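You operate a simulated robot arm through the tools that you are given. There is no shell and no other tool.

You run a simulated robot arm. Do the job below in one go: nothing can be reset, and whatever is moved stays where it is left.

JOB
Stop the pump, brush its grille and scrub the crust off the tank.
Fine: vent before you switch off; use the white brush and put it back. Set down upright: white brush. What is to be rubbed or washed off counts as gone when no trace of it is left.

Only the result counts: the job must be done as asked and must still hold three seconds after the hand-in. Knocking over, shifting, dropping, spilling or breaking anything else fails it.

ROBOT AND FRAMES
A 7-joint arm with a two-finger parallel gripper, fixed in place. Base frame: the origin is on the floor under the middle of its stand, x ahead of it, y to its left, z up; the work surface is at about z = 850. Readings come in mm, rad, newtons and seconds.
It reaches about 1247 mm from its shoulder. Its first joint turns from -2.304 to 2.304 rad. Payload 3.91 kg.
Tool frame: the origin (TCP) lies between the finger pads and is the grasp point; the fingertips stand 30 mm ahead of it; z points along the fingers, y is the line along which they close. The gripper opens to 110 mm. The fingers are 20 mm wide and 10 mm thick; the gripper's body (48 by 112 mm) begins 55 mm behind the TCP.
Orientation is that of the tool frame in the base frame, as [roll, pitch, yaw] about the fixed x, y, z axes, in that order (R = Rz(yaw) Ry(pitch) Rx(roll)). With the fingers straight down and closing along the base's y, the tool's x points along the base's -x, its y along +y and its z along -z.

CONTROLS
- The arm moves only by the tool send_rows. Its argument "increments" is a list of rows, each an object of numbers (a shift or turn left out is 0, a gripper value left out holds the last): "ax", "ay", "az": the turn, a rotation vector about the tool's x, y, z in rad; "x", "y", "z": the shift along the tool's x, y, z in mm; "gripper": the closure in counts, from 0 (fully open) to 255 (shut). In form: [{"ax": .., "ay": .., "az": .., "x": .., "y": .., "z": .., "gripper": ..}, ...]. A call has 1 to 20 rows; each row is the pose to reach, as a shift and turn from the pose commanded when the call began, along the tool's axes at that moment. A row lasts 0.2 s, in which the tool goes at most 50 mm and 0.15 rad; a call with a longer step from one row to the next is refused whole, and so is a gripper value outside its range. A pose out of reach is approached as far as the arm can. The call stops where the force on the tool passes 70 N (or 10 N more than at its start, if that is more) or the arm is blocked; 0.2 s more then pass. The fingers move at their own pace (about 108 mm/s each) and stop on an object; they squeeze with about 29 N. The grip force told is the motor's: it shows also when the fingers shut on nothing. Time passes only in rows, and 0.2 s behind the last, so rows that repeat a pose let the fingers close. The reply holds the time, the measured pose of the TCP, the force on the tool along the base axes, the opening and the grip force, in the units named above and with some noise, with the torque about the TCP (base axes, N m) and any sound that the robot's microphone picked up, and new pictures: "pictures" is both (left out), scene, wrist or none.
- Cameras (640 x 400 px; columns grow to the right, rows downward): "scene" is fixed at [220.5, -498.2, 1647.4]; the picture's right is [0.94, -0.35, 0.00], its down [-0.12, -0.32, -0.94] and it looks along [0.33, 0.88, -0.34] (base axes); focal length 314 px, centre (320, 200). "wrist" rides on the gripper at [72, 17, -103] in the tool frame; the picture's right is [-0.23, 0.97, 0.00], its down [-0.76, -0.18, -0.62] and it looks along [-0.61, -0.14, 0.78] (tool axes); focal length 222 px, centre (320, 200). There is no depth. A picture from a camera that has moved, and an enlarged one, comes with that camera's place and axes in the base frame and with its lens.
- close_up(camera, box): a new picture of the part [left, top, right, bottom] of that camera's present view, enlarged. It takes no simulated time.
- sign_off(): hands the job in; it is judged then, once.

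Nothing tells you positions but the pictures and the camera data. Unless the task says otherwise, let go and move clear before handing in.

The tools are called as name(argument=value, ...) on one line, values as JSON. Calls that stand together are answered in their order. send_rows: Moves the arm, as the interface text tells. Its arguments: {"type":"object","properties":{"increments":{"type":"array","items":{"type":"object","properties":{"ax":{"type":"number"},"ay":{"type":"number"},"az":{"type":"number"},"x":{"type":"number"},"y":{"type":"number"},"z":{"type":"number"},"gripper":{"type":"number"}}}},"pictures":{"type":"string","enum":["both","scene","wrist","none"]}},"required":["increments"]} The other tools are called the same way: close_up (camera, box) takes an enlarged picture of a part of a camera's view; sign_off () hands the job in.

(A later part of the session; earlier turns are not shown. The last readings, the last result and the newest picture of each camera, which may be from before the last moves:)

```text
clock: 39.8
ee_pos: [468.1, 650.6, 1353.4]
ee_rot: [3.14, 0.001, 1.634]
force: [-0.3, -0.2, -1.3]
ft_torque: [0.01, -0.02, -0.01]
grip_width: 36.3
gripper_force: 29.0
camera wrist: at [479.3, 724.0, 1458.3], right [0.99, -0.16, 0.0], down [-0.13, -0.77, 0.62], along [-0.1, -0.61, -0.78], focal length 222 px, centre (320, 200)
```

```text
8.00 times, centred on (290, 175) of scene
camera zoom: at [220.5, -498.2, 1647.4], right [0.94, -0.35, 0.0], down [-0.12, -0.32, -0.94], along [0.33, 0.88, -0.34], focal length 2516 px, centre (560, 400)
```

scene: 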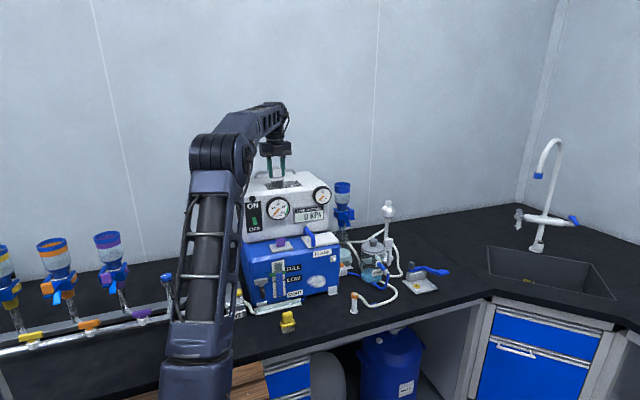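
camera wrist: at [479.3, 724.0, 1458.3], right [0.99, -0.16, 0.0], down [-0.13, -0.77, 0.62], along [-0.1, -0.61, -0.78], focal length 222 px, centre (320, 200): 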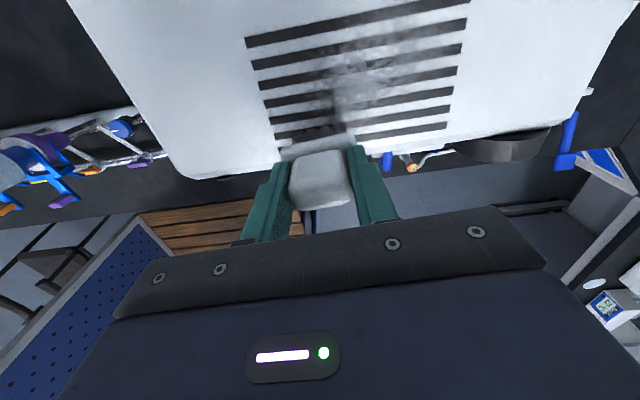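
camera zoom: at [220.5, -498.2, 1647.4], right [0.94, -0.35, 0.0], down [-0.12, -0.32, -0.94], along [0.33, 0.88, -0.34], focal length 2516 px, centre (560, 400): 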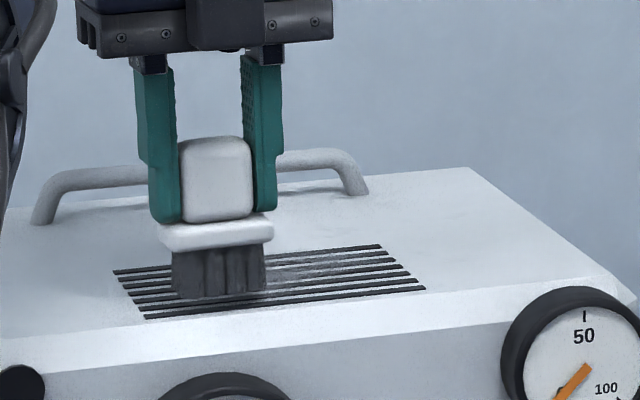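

The brush hangs just above the near-left slots. I feel for contact in small downward steps.

send_rows(increments=[{"z": 4}, {"z": 8}, {"z": 11}, {"z": 13}, {"z": 13}], pictures="none")

close_up(camera="scene", box=[255, 150, 325, 200])

```text
clock: 41.0
ee_pos: [468.6, 649.6, 1347.0]
ee_rot: [3.138, -0.006, 1.636]
force: [7.4, 12.1, 41.8]
ft_torque: [0.44, -0.06, -0.03]
grip_width: 36.5
gripper_force: 29.5
```

```text
8.00 times, centred on (290, 175) of scene
camera zoom: at [220.5, -498.2, 1647.4], right [0.94, -0.35, 0.0], down [-0.12, -0.32, -0.94], along [0.33, 0.88, -0.34], focal length 2516 px, centre (560, 400)
```

zoom: 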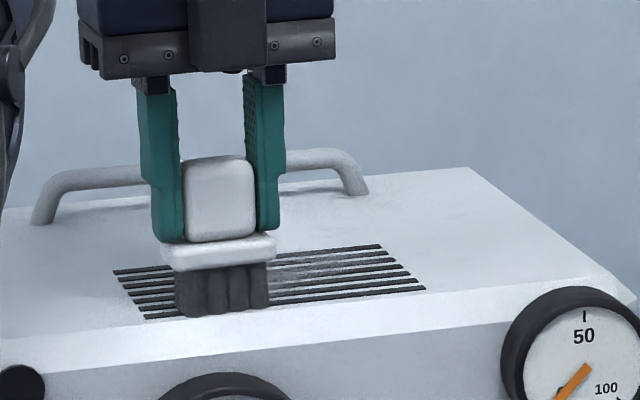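

Contact is at TCP z ≈ 1347 with too much push, so I ease off about 4.5 mm and sweep the brush back and forth over the slots in lanes.

send_rows(increments=[{"z": -4.5}, {"x": -10, "y": -10, "z": -4.5}, {"x": -10, "y": -18, "z": -4.5}, {"x": 15, "y": -18, "z": -4.5}, {"x": 40, "y": -18, "z": -4.5}, {"x": 65, "y": -18, "z": -4.5}, {"x": 85, "y": -18, "z": -4.5}, {"x": 85, "y": 0, "z": -4.5}, {"x": 60, "y": 0, "z": -4.5}, {"x": 35, "y": 0, "z": -4.5}, {"x": 10, "y": 0, "z": -4.5}, {"x": -10, "y": 0, "z": -4.5}, {"x": -10, "y": 20, "z": -4.5}, {"x": 15, "y": 20, "z": -4.5}, {"x": 40, "y": 20, "z": -4.5}, {"x": 65, "y": 20, "z": -4.5}, {"x": 85, "y": 20, "z": -4.5}, {"x": 85, "y": 40, "z": -4.5}, {"x": 60, "y": 40, "z": -4.5}, {"x": 35, "y": 40, "z": -4.5}], pictures="wrist")

close_up(camera="scene", box=[255, 150, 325, 200])

close_up(camera="wrist", box=[200, 20, 440, 190])

```text
clock: 45.2
ee_pos: [506.3, 689.2, 1345.2]
ee_rot: [3.141, 0.0, 1.634]
force: [-1.5, -1.1, 8.6]
ft_torque: [-0.21, 0.09, -0.04]
grip_width: 36.4
gripper_force: 28.9
camera wrist: at [518.3, 762.3, 1448.6], right [0.99, -0.16, 0.0], down [-0.13, -0.77, 0.62], along [-0.1, -0.62, -0.78], focal length 222 px, centre (320, 200)
```

wrist: 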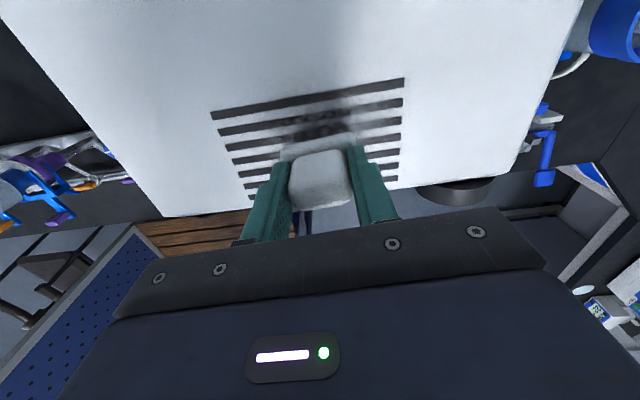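

```text
8.00 times, centred on (290, 175) of scene
camera zoom: at [220.5, -498.2, 1647.4], right [0.94, -0.35, 0.0], down [-0.12, -0.32, -0.94], along [0.33, 0.88, -0.34], focal length 2516 px, centre (560, 400)
```

zoom: 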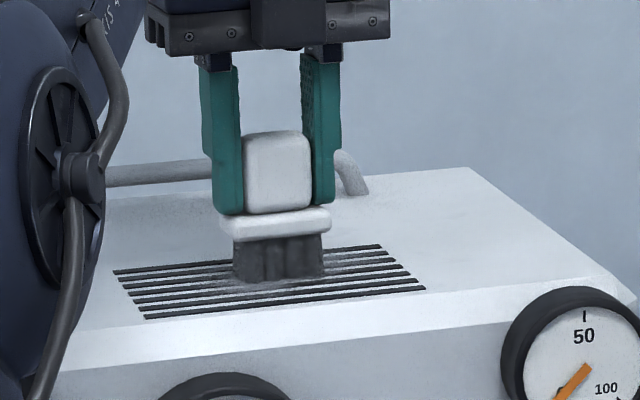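

```text
2.35 times, centred on (320, 105) of wrist
camera zoom: at [518.3, 762.3, 1448.6], right [0.99, -0.16, 0.0], down [-0.13, -0.77, 0.62], along [-0.1, -0.62, -0.78], focal length 523 px, centre (320, 424)
```

zoom: 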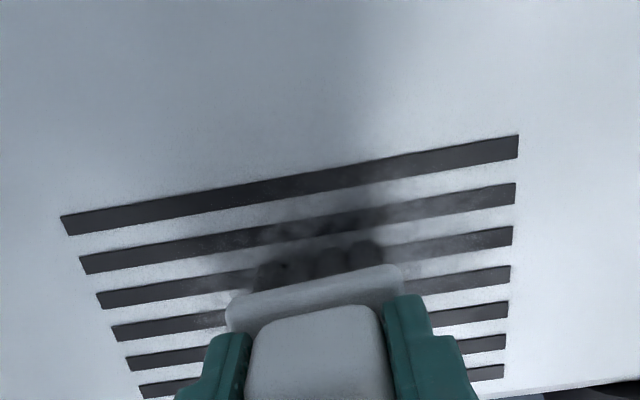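

The dust is thinning under the brush. I continue with more lanes across the rest of the grille.

send_rows(increments=[{"x": -15, "y": 0, "z": 1}, {"x": -40, "y": 0, "z": 1}, {"x": -45, "y": 18, "z": 1}, {"x": -20, "y": 20, "z": 1}, {"x": 5, "y": 20, "z": 1}, {"x": 30, "y": 20, "z": 1}, {"x": 50, "y": 20, "z": 1}, {"x": 50, "y": 40, "z": 1}, {"x": 25, "y": 40, "z": 1}, {"x": 0, "y": 40, "z": 1}, {"x": -25, "y": 40, "z": 1}, {"x": -45, "y": 40, "z": 1}, {"x": -45, "y": 15, "z": 1}, {"x": -45, "y": -10, "z": 1}, {"x": -20, "y": -10, "z": 1}, {"x": 5, "y": -10, "z": 1}, {"x": 30, "y": -10, "z": 1}, {"x": 50, "y": -10, "z": 1}, {"x": 50, "y": -30, "z": 1}, {"x": 25, "y": -30, "z": 1}], pictures="none")

close_up(camera="wrist", box=[200, 20, 440, 190])

close_up(camera="scene", box=[260, 170, 315, 200])

```text
clock: 49.4
ee_pos: [476.7, 711.1, 1345.6]
ee_rot: [-3.141, 0.0, 1.635]
force: [0.2, 0.1, 0.5]
ft_torque: [-0.04, 0.09, -0.05]
grip_width: 36.5
gripper_force: 29.0
```

```text
2.35 times, centred on (320, 105) of wrist
camera zoom: at [487.3, 785.4, 1448.2], right [0.99, -0.16, 0.0], down [-0.13, -0.77, 0.62], along [-0.1, -0.61, -0.78], focal length 523 px, centre (320, 424)
```

zoom: 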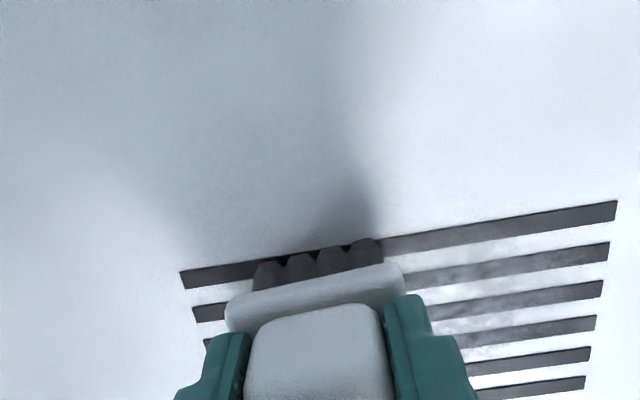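

```text
11.64 times, centred on (288, 185) of scene
camera zoom: at [220.5, -498.2, 1647.4], right [0.94, -0.35, 0.0], down [-0.12, -0.32, -0.94], along [0.33, 0.88, -0.34], focal length 3659 px, centre (698, 374)
```

zoom: 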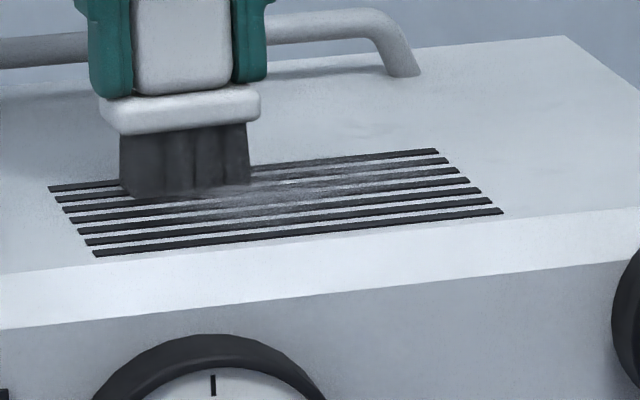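

Contact got light (0.5 N), so I lower 3 mm and repeat strokes over the middle of the patch.

send_rows(increments=[{"x": 0, "y": 0, "z": 3}, {"x": -25, "y": 10, "z": 3}, {"x": -50, "y": 20, "z": 3}, {"x": -60, "y": 35, "z": 3}, {"x": -35, "y": 35, "z": 3}, {"x": -10, "y": 35, "z": 3}, {"x": 15, "y": 35, "z": 3}, {"x": 25, "y": 35, "z": 3}, {"x": 0, "y": 35, "z": 3}, {"x": -25, "y": 35, "z": 3}, {"x": -50, "y": 35, "z": 3}, {"x": -60, "y": 50, "z": 3}, {"x": -35, "y": 50, "z": 3}, {"x": -10, "y": 50, "z": 3}, {"x": 15, "y": 50, "z": 3}, {"x": 25, "y": 50, "z": 3}, {"x": 0, "y": 50, "z": 3}, {"x": -25, "y": 50, "z": 3}, {"x": -45, "y": 50, "z": 3}], pictures="none")

close_up(camera="wrist", box=[200, 20, 440, 190])

close_up(camera="scene", box=[260, 170, 315, 200])

```text
clock: 53.4
ee_pos: [525.5, 667.8, 1343.8]
ee_rot: [3.141, -0.001, 1.636]
force: [-1.4, 12.2, 45.7]
ft_torque: [0.64, 0.55, -0.04]
grip_width: 36.5
gripper_force: 29.0
```

```text
2.35 times, centred on (320, 105) of wrist
camera zoom: at [536.9, 740.8, 1448.1], right [0.99, -0.16, 0.0], down [-0.13, -0.77, 0.62], along [-0.1, -0.61, -0.78], focal length 523 px, centre (320, 424)
```

zoom: 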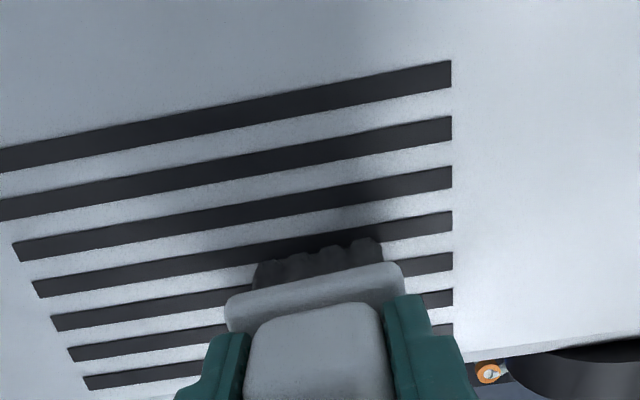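

```text
11.64 times, centred on (288, 185) of scene
camera zoom: at [220.5, -498.2, 1647.4], right [0.94, -0.35, 0.0], down [-0.12, -0.32, -0.94], along [0.33, 0.88, -0.34], focal length 3659 px, centre (698, 374)
```

zoom: 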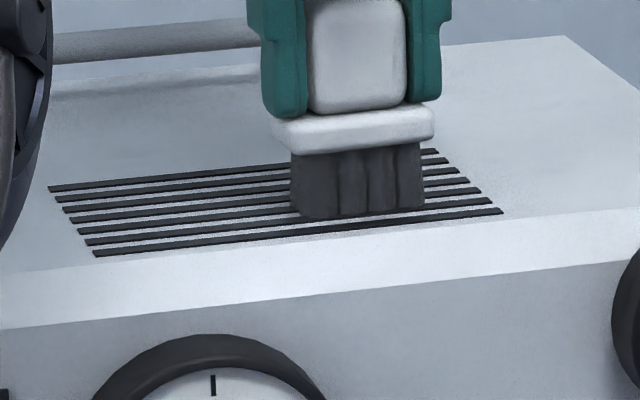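

The slots look clean where visible. I lift the brush and inspect the whole grille for any trace.

send_rows(increments=[{"z": -10}, {"x": -20, "z": -50}, {"x": -50, "z": -80}, {"x": -80, "y": -20, "z": -95}, {"x": -80, "y": -20, "z": -95}], pictures="wrist")

close_up(camera="wrist", box=[200, 0, 400, 130])

close_up(camera="scene", box=[260, 170, 315, 200])

```text
clock: 54.6
ee_pos: [512.0, 586.6, 1438.7]
ee_rot: [3.141, 0.001, 1.635]
force: [0.3, 0.0, -0.8]
ft_torque: [-0.02, 0.05, 0.0]
grip_width: 36.6
gripper_force: 29.4
camera wrist: at [522.5, 659.9, 1541.0], right [0.99, -0.16, 0.0], down [-0.13, -0.77, 0.62], along [-0.1, -0.62, -0.78], focal length 222 px, centre (320, 200)
```

wrist: 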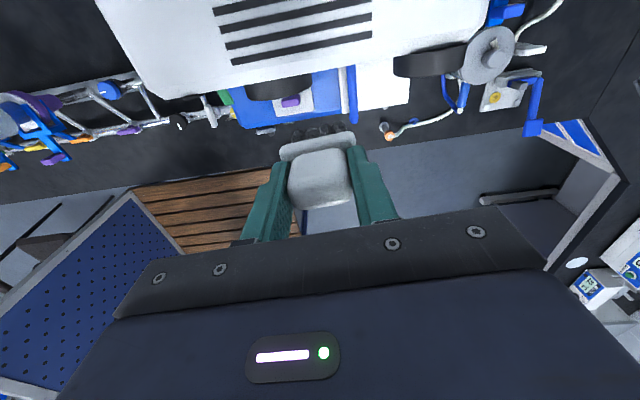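

```text
3.08 times, centred on (300, 65) of wrist
camera zoom: at [522.5, 659.9, 1541.0], right [0.99, -0.16, 0.0], down [-0.13, -0.77, 0.62], along [-0.1, -0.62, -0.78], focal length 684 px, centre (382, 615)
```

zoom: 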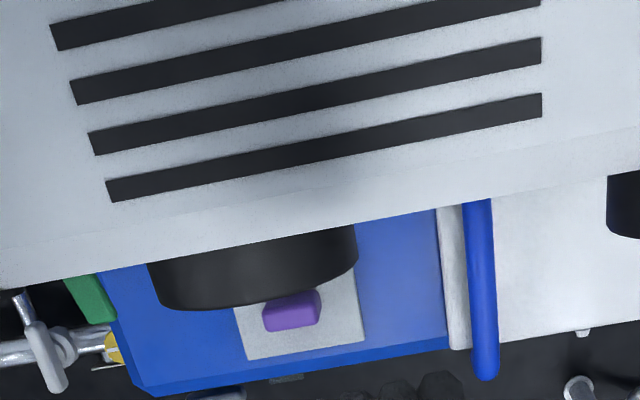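

```text
11.64 times, centred on (288, 185) of scene
camera zoom: at [220.5, -498.2, 1647.4], right [0.94, -0.35, 0.0], down [-0.12, -0.32, -0.94], along [0.33, 0.88, -0.34], focal length 3659 px, centre (698, 374)
```

zoom: 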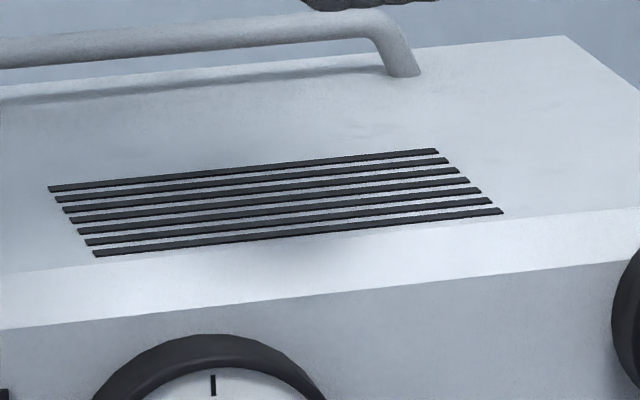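

The grille is clean. Next the crust on the tank front, centred at about (587, 513, 912) and roughly 84 × 60 mm; I bring the brush back over the bench front before tilting the hand toward the tank.

send_rows(increments=[{"x": -45, "y": 5, "z": 8}, {"x": -90, "y": 10, "z": 20, "az": 0.03}, {"x": -132, "y": 16, "z": 45, "az": 0.065}, {"x": -172, "y": 22, "z": 75, "az": 0.065}, {"x": -212, "y": 27, "z": 105, "az": 0.065}, {"x": -245, "y": 31, "z": 135, "az": 0.065}, {"x": -259, "y": 31, "z": 139, "az": 0.065}, {"x": -259, "y": 31, "z": 139, "az": 0.065}], pictures="wrist")

close_up(camera="scene", box=[230, 170, 350, 300])

```text
refused: row 4 steps farther than a row can; nothing moved
```

```text
3.08 times, centred on (290, 235) of scene
camera zoom: at [220.5, -498.2, 1647.4], right [0.94, -0.35, 0.0], down [-0.12, -0.32, -0.94], along [0.33, 0.88, -0.34], focal length 968 px, centre (412, 92)
```

zoom: 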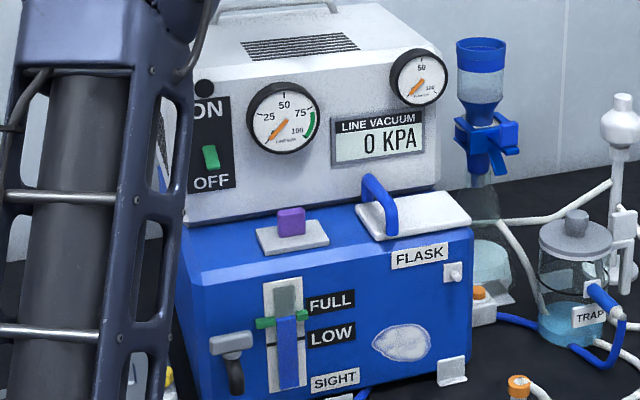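

The pump reads 0 kPa with the switch at OFF and the crust still on the tank front. One row was too long, so I resend the move with shorter steps.

send_rows(increments=[{"x": -42, "y": 5, "z": 5}, {"x": -82, "y": 10, "z": 20, "az": 0.03}, {"x": -118, "y": 15, "z": 45, "az": 0.065}, {"x": -152, "y": 20, "z": 72, "az": 0.065}, {"x": -186, "y": 24, "z": 99, "az": 0.065}, {"x": -220, "y": 28, "z": 125, "az": 0.065}, {"x": -259, "y": 31, "z": 139, "az": 0.065}, {"x": -259, "y": 31, "z": 139, "az": 0.065}], pictures="wrist")

```text
clock: 56.4
ee_pos: [559.3, 330.3, 1299.2]
ee_rot: [-3.141, -0.002, 1.571]
force: [-0.5, 0.0, 0.2]
ft_torque: [-0.02, -0.03, 0.0]
grip_width: 36.5
gripper_force: 28.8
camera wrist: at [575.3, 402.2, 1402.4], right [0.97, -0.23, 0.0], down [-0.18, -0.76, 0.62], along [-0.14, -0.61, -0.78], focal length 222 px, centre (320, 200)
```

wrist: 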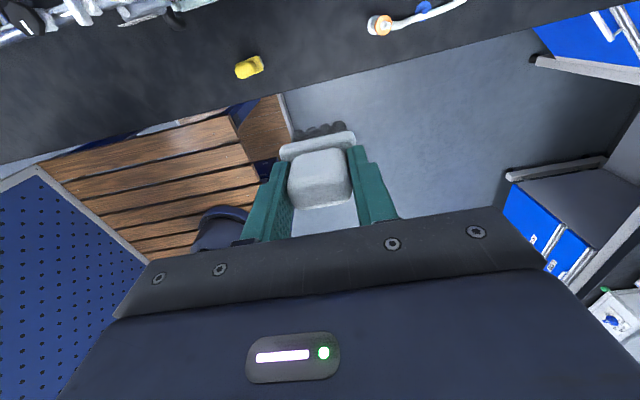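

For the post with the orange cap at (680, 372) I need a slim hand profile near the crust's right end, so I'll turn the hand a quarter turn first (camera to the −x side), then tilt the brush toward the tank.

send_rows(increments=[{"az": -0.15}, {"az": -0.3}, {"az": -0.45}, {"az": -0.6}, {"az": -0.75}, {"az": -0.9}, {"az": -1.05}, {"az": -1.2}, {"az": -1.35}, {"az": -1.5}, {"az": -1.571}, {"az": -1.571}], pictures="none")

send_rows(increments=[{"y": 5, "x": -3, "z": 20, "ax": -0.145}, {"y": 10, "x": -6, "z": 40, "ax": -0.29}, {"y": 15, "x": -9, "z": 60, "ax": -0.435}, {"y": 20, "x": -12, "z": 80, "ax": -0.58}, {"y": 25, "x": -15, "z": 100, "ax": -0.725}, {"y": 30, "x": -18, "z": 120, "ax": -0.87}, {"y": 35, "x": -21, "z": 140, "ax": -1.015}, {"y": 40, "x": -24, "z": 160, "ax": -1.16}, {"y": 45, "x": -27, "z": 180, "ax": -1.305}, {"y": 50, "x": -30, "z": 200, "ax": -1.431}, {"y": 50, "x": -30, "z": 200, "ax": -1.431}], pictures="both")

```text
clock: 59.0
ee_pos: [560.6, 332.1, 1298.0]
ee_rot: [-3.141, -0.002, -3.141]
force: [0.0, -0.2, -1.8]
ft_torque: [-0.01, -0.03, 0.0]
grip_width: 36.4
gripper_force: 28.7
```

```text
clock: 61.4
ee_pos: [589.6, 382.7, 1099.3]
ee_rot: [1.709, 0.0, -3.141]
force: [-0.4, 0.7, -0.7]
ft_torque: [-0.03, 0.04, 0.01]
grip_width: 36.1
gripper_force: 28.9
camera wrist: at [517.0, 281.8, 1129.5], right [0.23, 0.13, 0.96], down [0.76, -0.64, -0.09], along [0.61, 0.75, -0.25], focal length 222 px, centre (320, 200)
```

scene: 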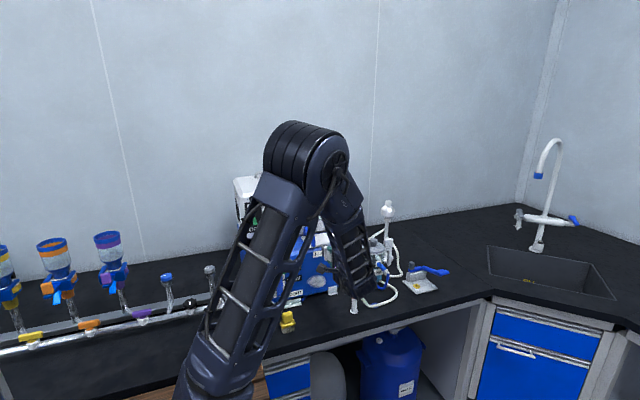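
wrist: 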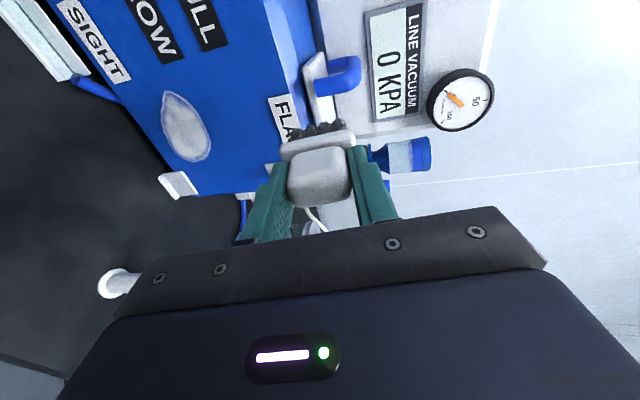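

The hand is now pointing at the tank with the camera on the −x side. I zoom on the crust to fix its extent.

close_up(camera="wrist", box=[100, 60, 300, 210])

```text
2.67 times, centred on (200, 135) of wrist
camera zoom: at [517.0, 281.8, 1129.5], right [0.23, 0.13, 0.96], down [0.76, -0.64, -0.09], along [0.61, 0.75, -0.25], focal length 592 px, centre (640, 373)
```

zoom: 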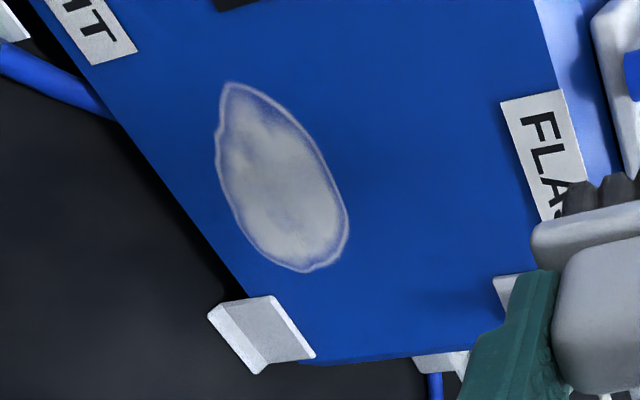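

The crust spans about x 538–626, z 884–945 on the face at y ≈ 515. I lower the hand to crust height with about 20 mm standoff.

send_rows(increments=[{"x": 2, "y": -44, "z": 6}, {"x": 4, "y": -88, "z": 12}, {"x": 6, "y": -132, "z": 18}, {"x": 6.6, "y": -175, "z": 24}, {"x": 6.6, "y": -169, "z": 68}, {"x": 6.6, "y": -169, "z": 68}], pictures="both")

close_up(camera="wrist", box=[180, 60, 420, 210])

close_up(camera="scene", box=[270, 230, 400, 330])

```text
clock: 62.8
ee_pos: [581.7, 426.1, 922.4]
ee_rot: [1.71, -0.001, -3.141]
force: [-0.3, -0.3, -1.2]
ft_torque: [-0.04, -0.05, 0.03]
grip_width: 36.4
gripper_force: 29.3
camera wrist: at [509.4, 324.8, 952.9], right [0.23, 0.14, 0.96], down [0.76, -0.64, -0.09], along [0.61, 0.75, -0.25], focal length 222 px, centre (320, 200)
```

scene: 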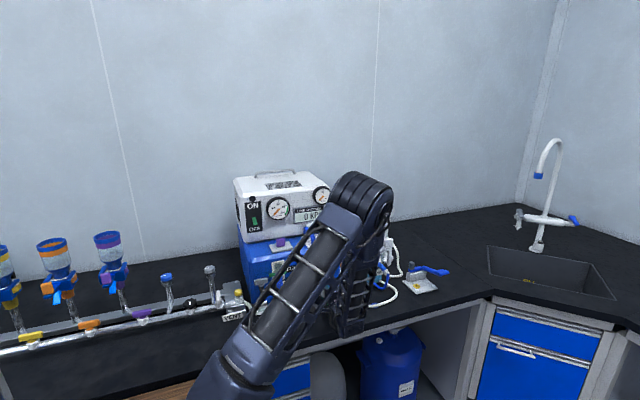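
wrist: 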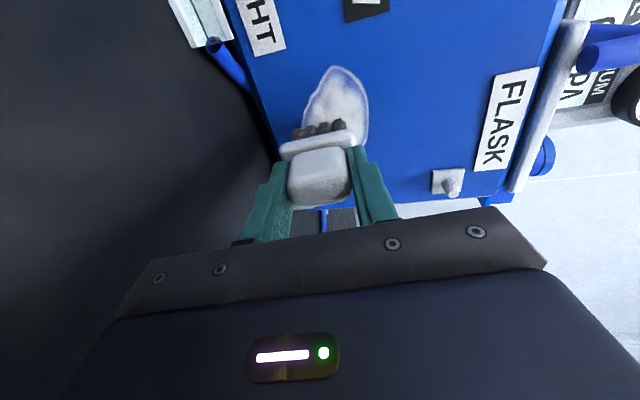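

```text
2.67 times, centred on (300, 135) of wrist
camera zoom: at [509.4, 324.8, 952.9], right [0.23, 0.14, 0.96], down [0.76, -0.64, -0.09], along [0.61, 0.75, -0.25], focal length 592 px, centre (373, 373)
```

zoom: 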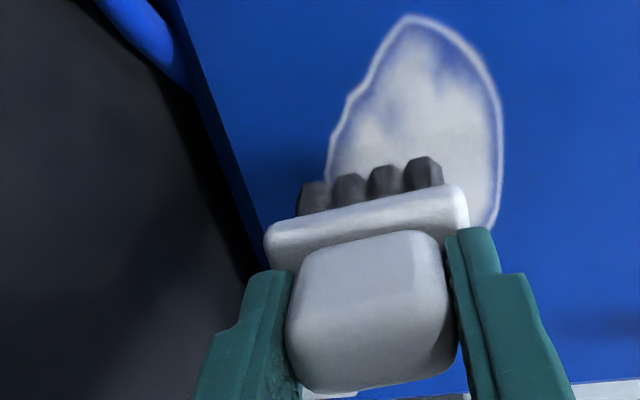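

```text
4.00 times, centred on (335, 280) of scene
camera zoom: at [220.5, -498.2, 1647.4], right [0.94, -0.35, 0.0], down [-0.12, -0.32, -0.94], along [0.33, 0.88, -0.34], focal length 1258 px, centre (260, -120)
```

zoom: 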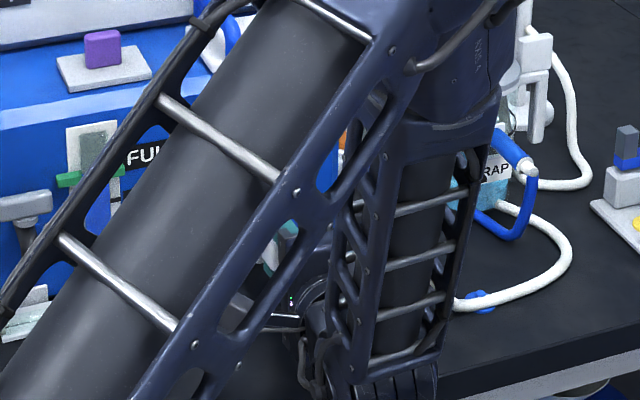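

The brush faces the crust. I move it forward in small steps until it touches.

send_rows(increments=[{"y": 1.1, "z": 8}, {"y": 2, "z": 14}, {"y": 2.5, "z": 18}, {"y": 2.9, "z": 21}, {"y": 3.2, "z": 23}, {"y": 3.2, "z": 23}], pictures="none")

close_up(camera="wrist", box=[180, 60, 420, 210])

```text
clock: 63.6
ee_pos: [582.4, 436.9, 919.3]
ee_rot: [1.715, -0.003, 3.139]
force: [-2.4, -26.3, 2.6]
ft_torque: [0.59, -0.03, 0.11]
grip_width: 36.8
gripper_force: 29.4
stopped in row 4: the force on the tool passed its limit at 80 N (the readings are from after the stop); the commanded pose is now the measured one
```

```text
2.67 times, centred on (300, 135) of wrist
camera zoom: at [510.1, 337.6, 951.6], right [0.23, 0.14, 0.96], down [0.76, -0.65, -0.09], along [0.61, 0.75, -0.26], focal length 592 px, centre (373, 373)
```

zoom: 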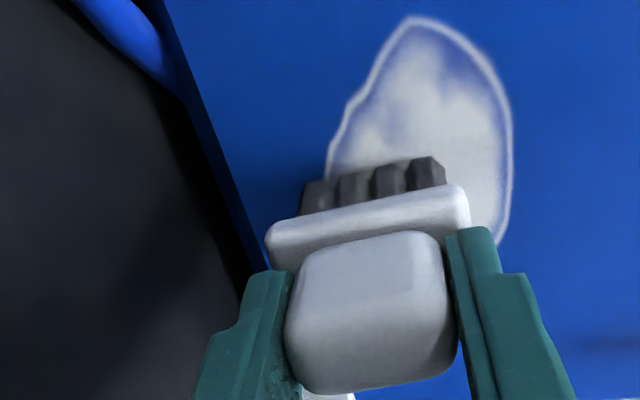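

Contact was firm; comparing both views puts the tank face at y ≈ 504 and the crust at x 535–617, z 895–953. I back off, level the brush so its pad is square to the face, and centre it on the crust.

send_rows(increments=[{"y": -1.7, "z": -12}, {"x": 3, "y": 1, "z": -12.3, "ax": -0.07}, {"x": 6, "y": 3.2, "z": -12.6, "ax": -0.144}, {"x": 6, "y": 3.2, "z": -12.6, "ax": -0.144}], pictures="none")

close_up(camera="wrist", box=[180, 60, 420, 210])

```text
clock: 64.6
ee_pos: [576.7, 428.3, 926.2]
ee_rot: [1.572, 0.0, 3.14]
force: [1.1, -0.1, -1.5]
ft_torque: [-0.05, -0.01, 0.0]
grip_width: 36.5
gripper_force: 28.9
```

```text
2.67 times, centred on (300, 135) of wrist
camera zoom: at [504.1, 323.8, 942.8], right [0.23, 0.0, 0.97], down [0.76, -0.62, -0.18], along [0.61, 0.78, -0.14], focal length 592 px, centre (373, 373)
```

zoom: 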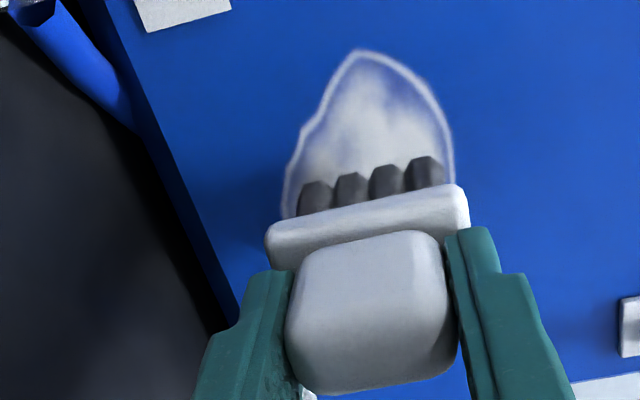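

The pad is square to the face and centred. I approach slowly again.

send_rows(increments=[{"z": 3}, {"z": 5}, {"z": 6.5}, {"z": 8}, {"z": 9}, {"z": 10}], pictures="none")

close_up(camera="wrist", box=[180, 60, 420, 210])

```text
clock: 66.0
ee_pos: [576.8, 436.5, 925.3]
ee_rot: [1.571, -0.001, 3.14]
force: [0.6, -1.1, -1.6]
ft_torque: [-0.05, -0.06, 0.0]
grip_width: 36.4
gripper_force: 28.7
```

```text
2.67 times, centred on (300, 135) of wrist
camera zoom: at [503.8, 333.5, 942.2], right [0.23, 0.0, 0.97], down [0.76, -0.62, -0.18], along [0.61, 0.78, -0.14], focal length 592 px, centre (373, 373)
```

zoom: 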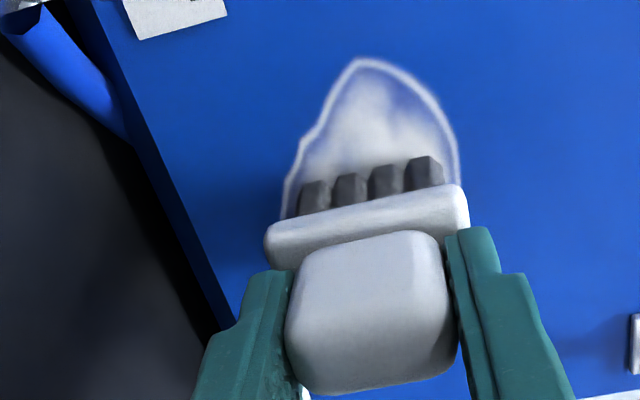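

Almost touching; I advance a few more millimetres.

send_rows(increments=[{"z": 1}, {"z": 2}, {"z": 3}, {"z": 3}], pictures="none")

```text
clock: 67.0
ee_pos: [576.2, 439.4, 923.9]
ee_rot: [1.57, 0.0, 3.138]
force: [0.0, -4.8, -0.4]
ft_torque: [-0.12, 0.0, -0.03]
grip_width: 36.3
gripper_force: 29.0
```

Light contact (−4.8 N). I press about 2 mm more and scrub side to side at several heights.

send_rows(increments=[{"z": 2}, {"x": 16, "y": 0, "z": 2}, {"x": 32, "y": 0, "z": 2}, {"x": 32, "y": -9, "z": 2}, {"x": 14, "y": -9, "z": 2}, {"x": -4, "y": -9, "z": 2}, {"x": -22, "y": -9, "z": 2}, {"x": -36, "y": -9, "z": 2}, {"x": -36, "y": 0, "z": 2}, {"x": -18, "y": 0, "z": 2}, {"x": 0, "y": 0, "z": 2}, {"x": 18, "y": 0, "z": 2}, {"x": 34, "y": 0, "z": 2}, {"x": 34, "y": 9, "z": 2}, {"x": 16, "y": 9, "z": 2}, {"x": -2, "y": 9, "z": 2}, {"x": -20, "y": 9, "z": 2}, {"x": -36, "y": 9, "z": 2}, {"x": -36, "y": 0, "z": 2}, {"x": -18, "y": 0, "z": 2}], pictures="none")

close_up(camera="wrist", box=[180, 40, 420, 190])

```text
clock: 70.2
ee_pos: [543.9, 440.3, 932.0]
ee_rot: [1.576, -0.007, -3.139]
force: [1.2, -16.5, 0.0]
ft_torque: [0.45, -0.04, -0.2]
grip_width: 36.5
gripper_force: 29.4
stopped in row 15: the force on the tool passed its limit at 77 N (the readings are from after the stop); the commanded pose is now the measured one
```

```text
2.67 times, centred on (300, 115) of wrist
camera zoom: at [472.2, 336.4, 950.0], right [0.23, 0.01, 0.97], down [0.76, -0.62, -0.18], along [0.6, 0.78, -0.15], focal length 592 px, centre (373, 427)
```

zoom: 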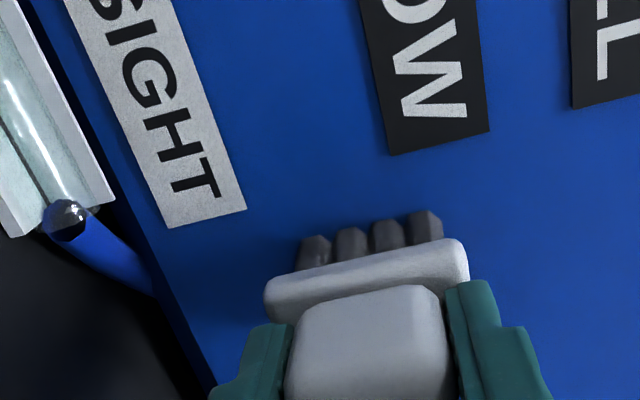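

The force limit tripped at the −x end, so I back off and look at what's left of the crust.

send_rows(increments=[{"z": -8}, {"x": 20, "z": -25}, {"x": 30, "z": -45}, {"x": 30, "z": -45}], pictures="wrist")

close_up(camera="wrist", box=[180, 40, 420, 190])

```text
clock: 71.2
ee_pos: [512.5, 396.7, 934.4]
ee_rot: [1.575, -0.007, -3.136]
force: [-0.1, -0.7, -0.7]
ft_torque: [-0.06, 0.0, -0.01]
grip_width: 36.3
gripper_force: 28.9
camera wrist: at [440.7, 292.5, 951.6], right [0.23, 0.01, 0.97], down [0.76, -0.62, -0.18], along [0.6, 0.78, -0.15], focal length 222 px, centre (320, 200)
```

wrist: 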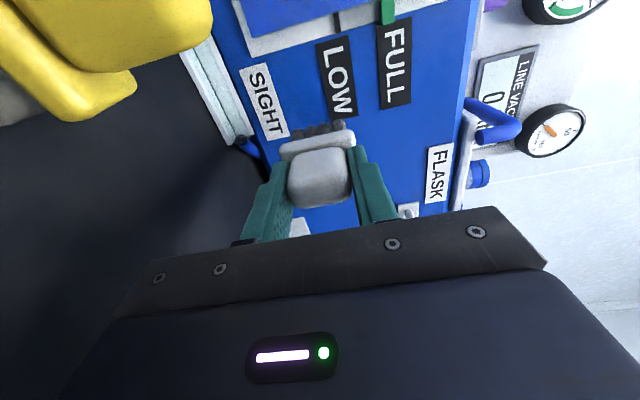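

```text
2.67 times, centred on (300, 115) of wrist
camera zoom: at [440.7, 292.5, 951.6], right [0.23, 0.01, 0.97], down [0.76, -0.62, -0.18], along [0.6, 0.78, -0.15], focal length 592 px, centre (373, 427)
```

zoom: 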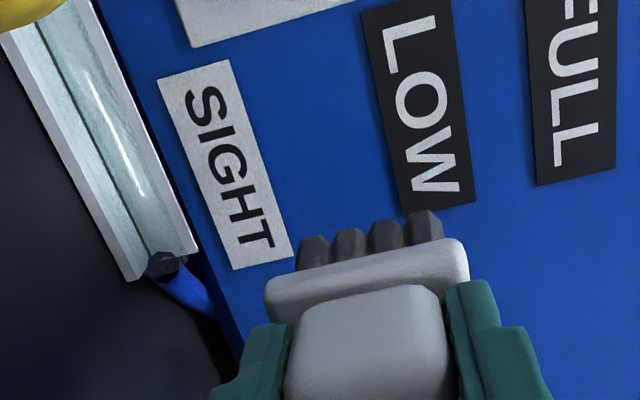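

The brush hides the crust from here. I raise the hand and shift toward +x to look at the area from above.

send_rows(increments=[{"x": -20, "y": 40, "z": -5}, {"x": -40, "y": 80, "z": -10}, {"x": -60, "y": 120, "z": -10}, {"x": -75, "y": 150, "z": -10}, {"x": -75, "y": 150, "z": -10}], pictures="wrist")

close_up(camera="wrist", box=[100, 60, 300, 210])

```text
clock: 72.3
ee_pos: [589.6, 389.5, 1083.0]
ee_rot: [1.577, -0.006, -3.137]
force: [0.3, -0.1, -2.1]
ft_torque: [-0.01, -0.01, 0.0]
grip_width: 36.6
gripper_force: 29.0
camera wrist: at [517.2, 285.3, 1100.8], right [0.23, 0.01, 0.97], down [0.76, -0.62, -0.18], along [0.6, 0.78, -0.15], focal length 222 px, centre (320, 200)
```

wrist: 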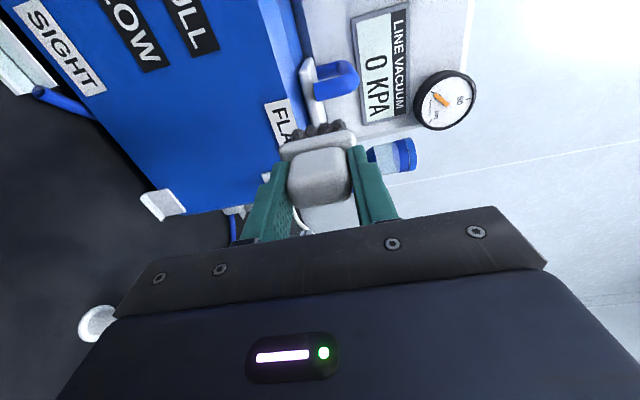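

```text
2.67 times, centred on (200, 135) of wrist
camera zoom: at [517.2, 285.3, 1100.8], right [0.23, 0.01, 0.97], down [0.76, -0.62, -0.18], along [0.6, 0.78, -0.15], focal length 592 px, centre (640, 373)
```

zoom: 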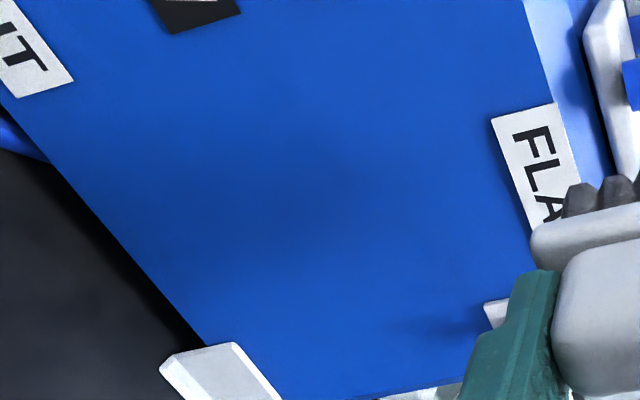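

The crust appears completely gone. I zoom further to check for faint traces.

close_up(camera="wrist", box=[115, 80, 215, 180])

close_up(camera="wrist", box=[140, 100, 200, 140])

close_up(camera="scene", box=[230, 160, 400, 320])

```text
4.00 times, centred on (165, 130) of wrist
camera zoom: at [517.2, 285.3, 1100.8], right [0.23, 0.01, 0.97], down [0.76, -0.62, -0.18], along [0.6, 0.78, -0.15], focal length 888 px, centre (940, 480)
```

zoom: 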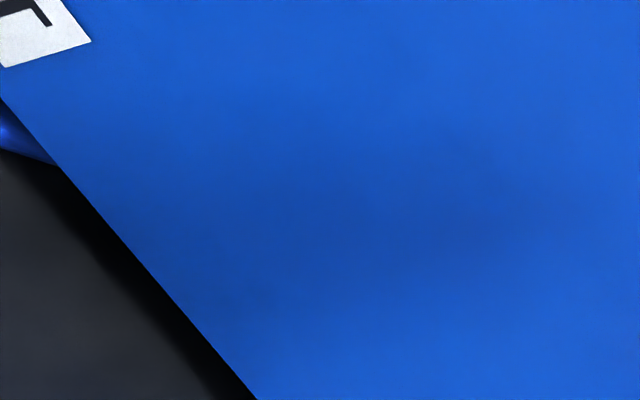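

```text
10.00 times, centred on (170, 120) of wrist
camera zoom: at [517.2, 285.3, 1100.8], right [0.23, 0.01, 0.97], down [0.76, -0.62, -0.18], along [0.6, 0.78, -0.15], focal length 2221 px, centre (1820, 1000)
```

zoom: 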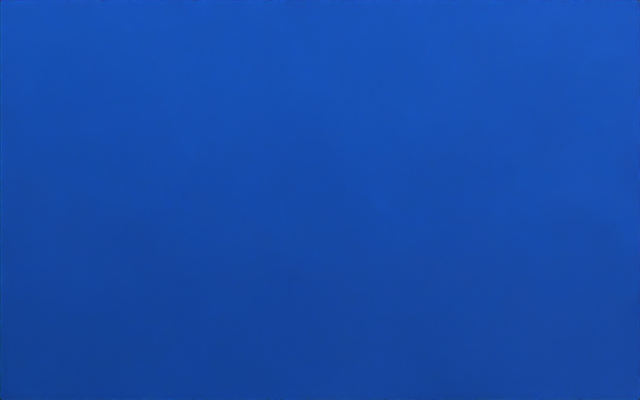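

```text
2.50 times, centred on (315, 240) of scene
camera zoom: at [220.5, -498.2, 1647.4], right [0.94, -0.35, 0.0], down [-0.12, -0.32, -0.94], along [0.33, 0.88, -0.34], focal length 786 px, centre (332, 100)
```

zoom: 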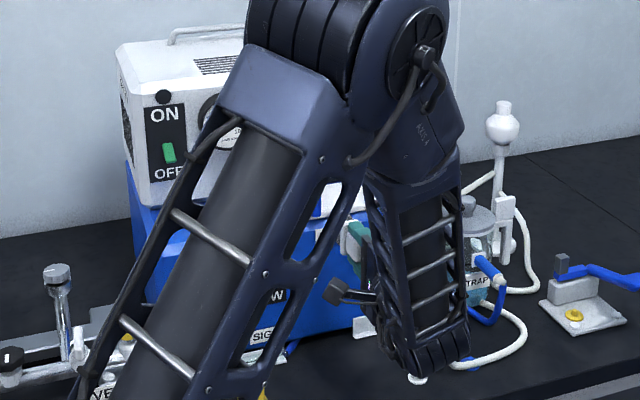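

No trace remains on the tank. Now I return the brush: first swing it back to pointing down while rising.

send_rows(increments=[{"y": 15, "z": -8, "ax": 0.145}, {"y": 30, "z": -14, "ax": 0.29}, {"y": 45, "z": -20, "ax": 0.435}, {"y": 60, "z": -26, "ax": 0.58}, {"y": 75, "z": -32, "ax": 0.725}, {"y": 90, "z": -38, "ax": 0.87}, {"y": 105, "z": -44, "ax": 1.015}, {"y": 120, "z": -50, "ax": 1.16}, {"y": 140, "z": -56, "ax": 1.305}, {"y": 160, "z": -60, "ax": 1.45}, {"y": 170, "z": -60, "ax": 1.565}, {"y": 170, "z": -60, "ax": 1.565}], pictures="both")

close_up(camera="scene", box=[230, 160, 400, 320])

```text
clock: 75.0
ee_pos: [592.5, 327.6, 1252.6]
ee_rot: [-3.141, -0.009, -3.135]
force: [0.1, -1.1, -2.1]
ft_torque: [0.02, 0.01, 0.01]
grip_width: 36.2
gripper_force: 28.9
camera wrist: at [519.7, 344.3, 1356.2], right [0.22, 0.97, 0.0], down [0.77, -0.17, 0.62], along [0.6, -0.14, -0.79], focal length 222 px, centre (320, 200)
```

scene: 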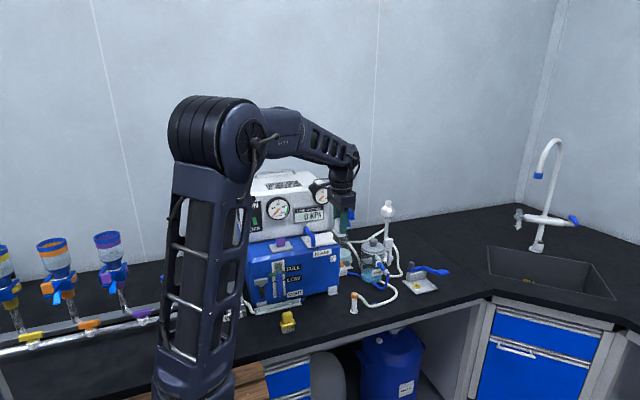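
wrist: 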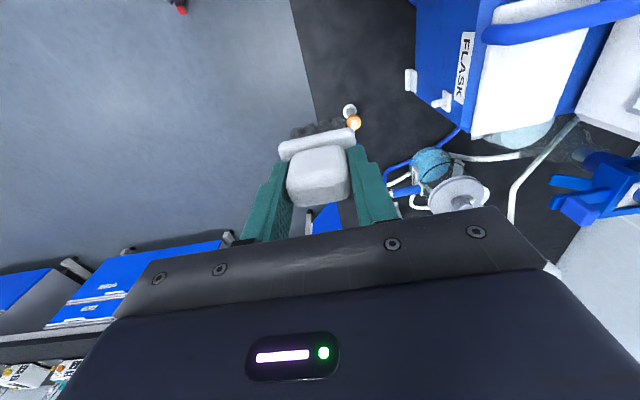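

```text
2.50 times, centred on (315, 240) of scene
camera zoom: at [220.5, -498.2, 1647.4], right [0.94, -0.35, 0.0], down [-0.12, -0.32, -0.94], along [0.33, 0.88, -0.34], focal length 786 px, centre (332, 100)
```

zoom: 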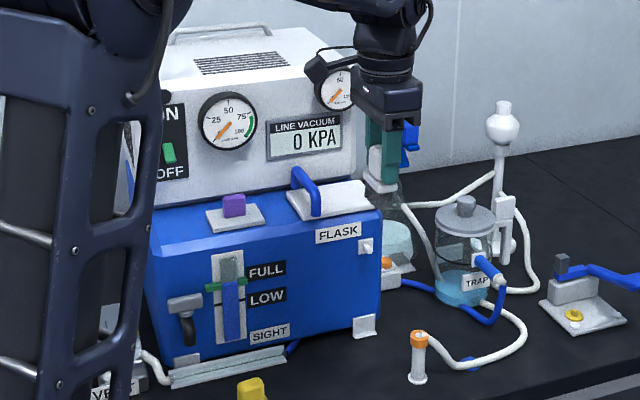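

The tank front is clean from the scene view too. I now carry the brush back to above its original spot, turning the hand to the original yaw.

send_rows(increments=[{"x": -27, "y": 3, "az": 0.145}, {"x": -54, "y": 6, "az": 0.29}, {"x": -81, "y": 9, "az": 0.435}, {"x": -108, "y": 12, "az": 0.58}, {"x": -135, "y": 15, "az": 0.725}, {"x": -162, "y": 18, "az": 0.87}, {"x": -189, "y": 21, "az": 1.015}, {"x": -216, "y": 25, "z": 10, "az": 1.16}, {"x": -243, "y": 28, "z": 25, "az": 1.305}, {"x": -268, "y": 31, "z": 40, "az": 1.45}, {"x": -286, "y": 33, "z": 52, "az": 1.513}, {"x": -286, "y": 33, "z": 52, "az": 1.513}], pictures="both")

close_up(camera="wrist", box=[220, 40, 420, 210])

close_up(camera="scene", box=[350, 200, 470, 320])

```text
clock: 77.5
ee_pos: [876.5, 359.9, 1200.2]
ee_rot: [-3.134, -0.001, 1.631]
force: [-0.8, -0.3, -1.2]
ft_torque: [-0.03, 0.0, 0.02]
grip_width: 36.3
gripper_force: 29.0
camera wrist: at [888.9, 432.5, 1303.1], right [0.99, -0.17, -0.01], down [-0.13, -0.77, 0.62], along [-0.11, -0.61, -0.78], focal length 222 px, centre (320, 200)
```

scene: 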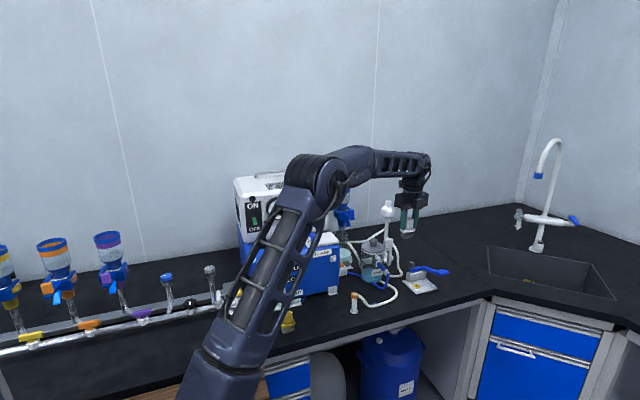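
wrist: 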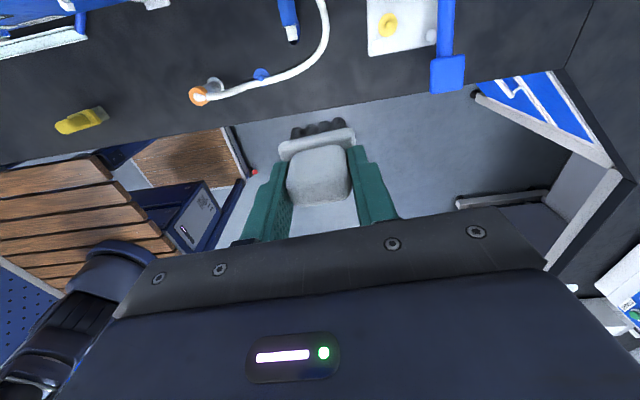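

```text
2.35 times, centred on (320, 125) of wrist
camera zoom: at [888.9, 432.5, 1303.1], right [0.99, -0.17, -0.01], down [-0.13, -0.77, 0.62], along [-0.11, -0.61, -0.78], focal length 523 px, centre (320, 376)
```

zoom: 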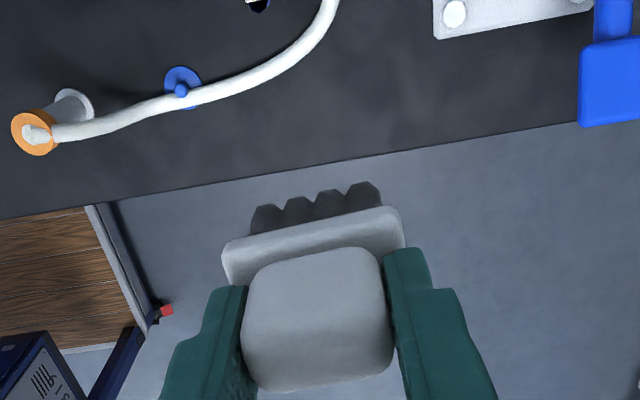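

```text
3.33 times, centred on (410, 260) of scene
camera zoom: at [220.5, -498.2, 1647.4], right [0.94, -0.35, 0.0], down [-0.12, -0.32, -0.94], along [0.33, 0.88, -0.34], focal length 1048 px, centre (20, 0)
```

zoom: 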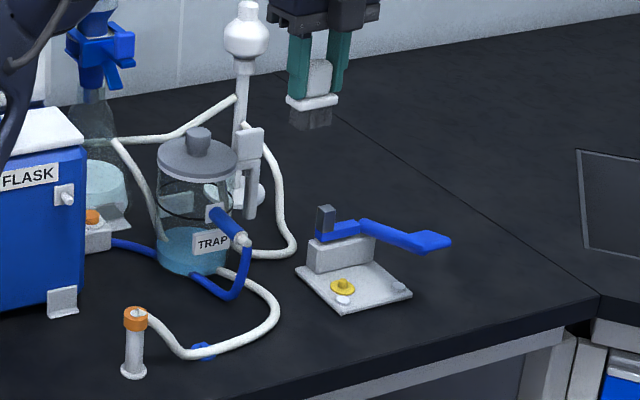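

I zoom on the held brush to check whether it has tilted or slipped before setting it down.

close_up(camera="scene", box=[385, 190, 445, 245])

close_up(camera="wrist", box=[260, 100, 380, 220])

```text
7.27 times, centred on (415, 218) of scene
camera zoom: at [220.5, -498.2, 1647.4], right [0.94, -0.35, 0.0], down [-0.12, -0.32, -0.94], along [0.33, 0.88, -0.34], focal length 2287 px, centre (-371, 73)
```

zoom: 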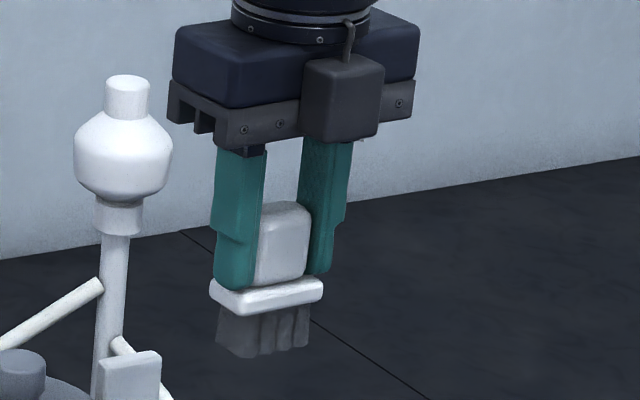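

```text
3.33 times, centred on (320, 160) of wrist
camera zoom: at [888.9, 432.5, 1303.1], right [0.99, -0.17, -0.01], down [-0.13, -0.77, 0.62], along [-0.11, -0.61, -0.78], focal length 740 px, centre (320, 333)
```

zoom: 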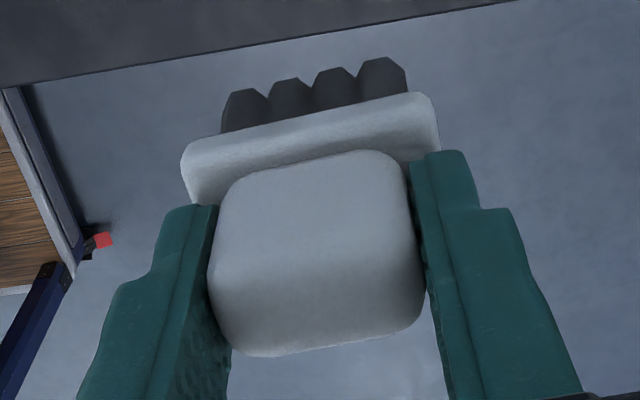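

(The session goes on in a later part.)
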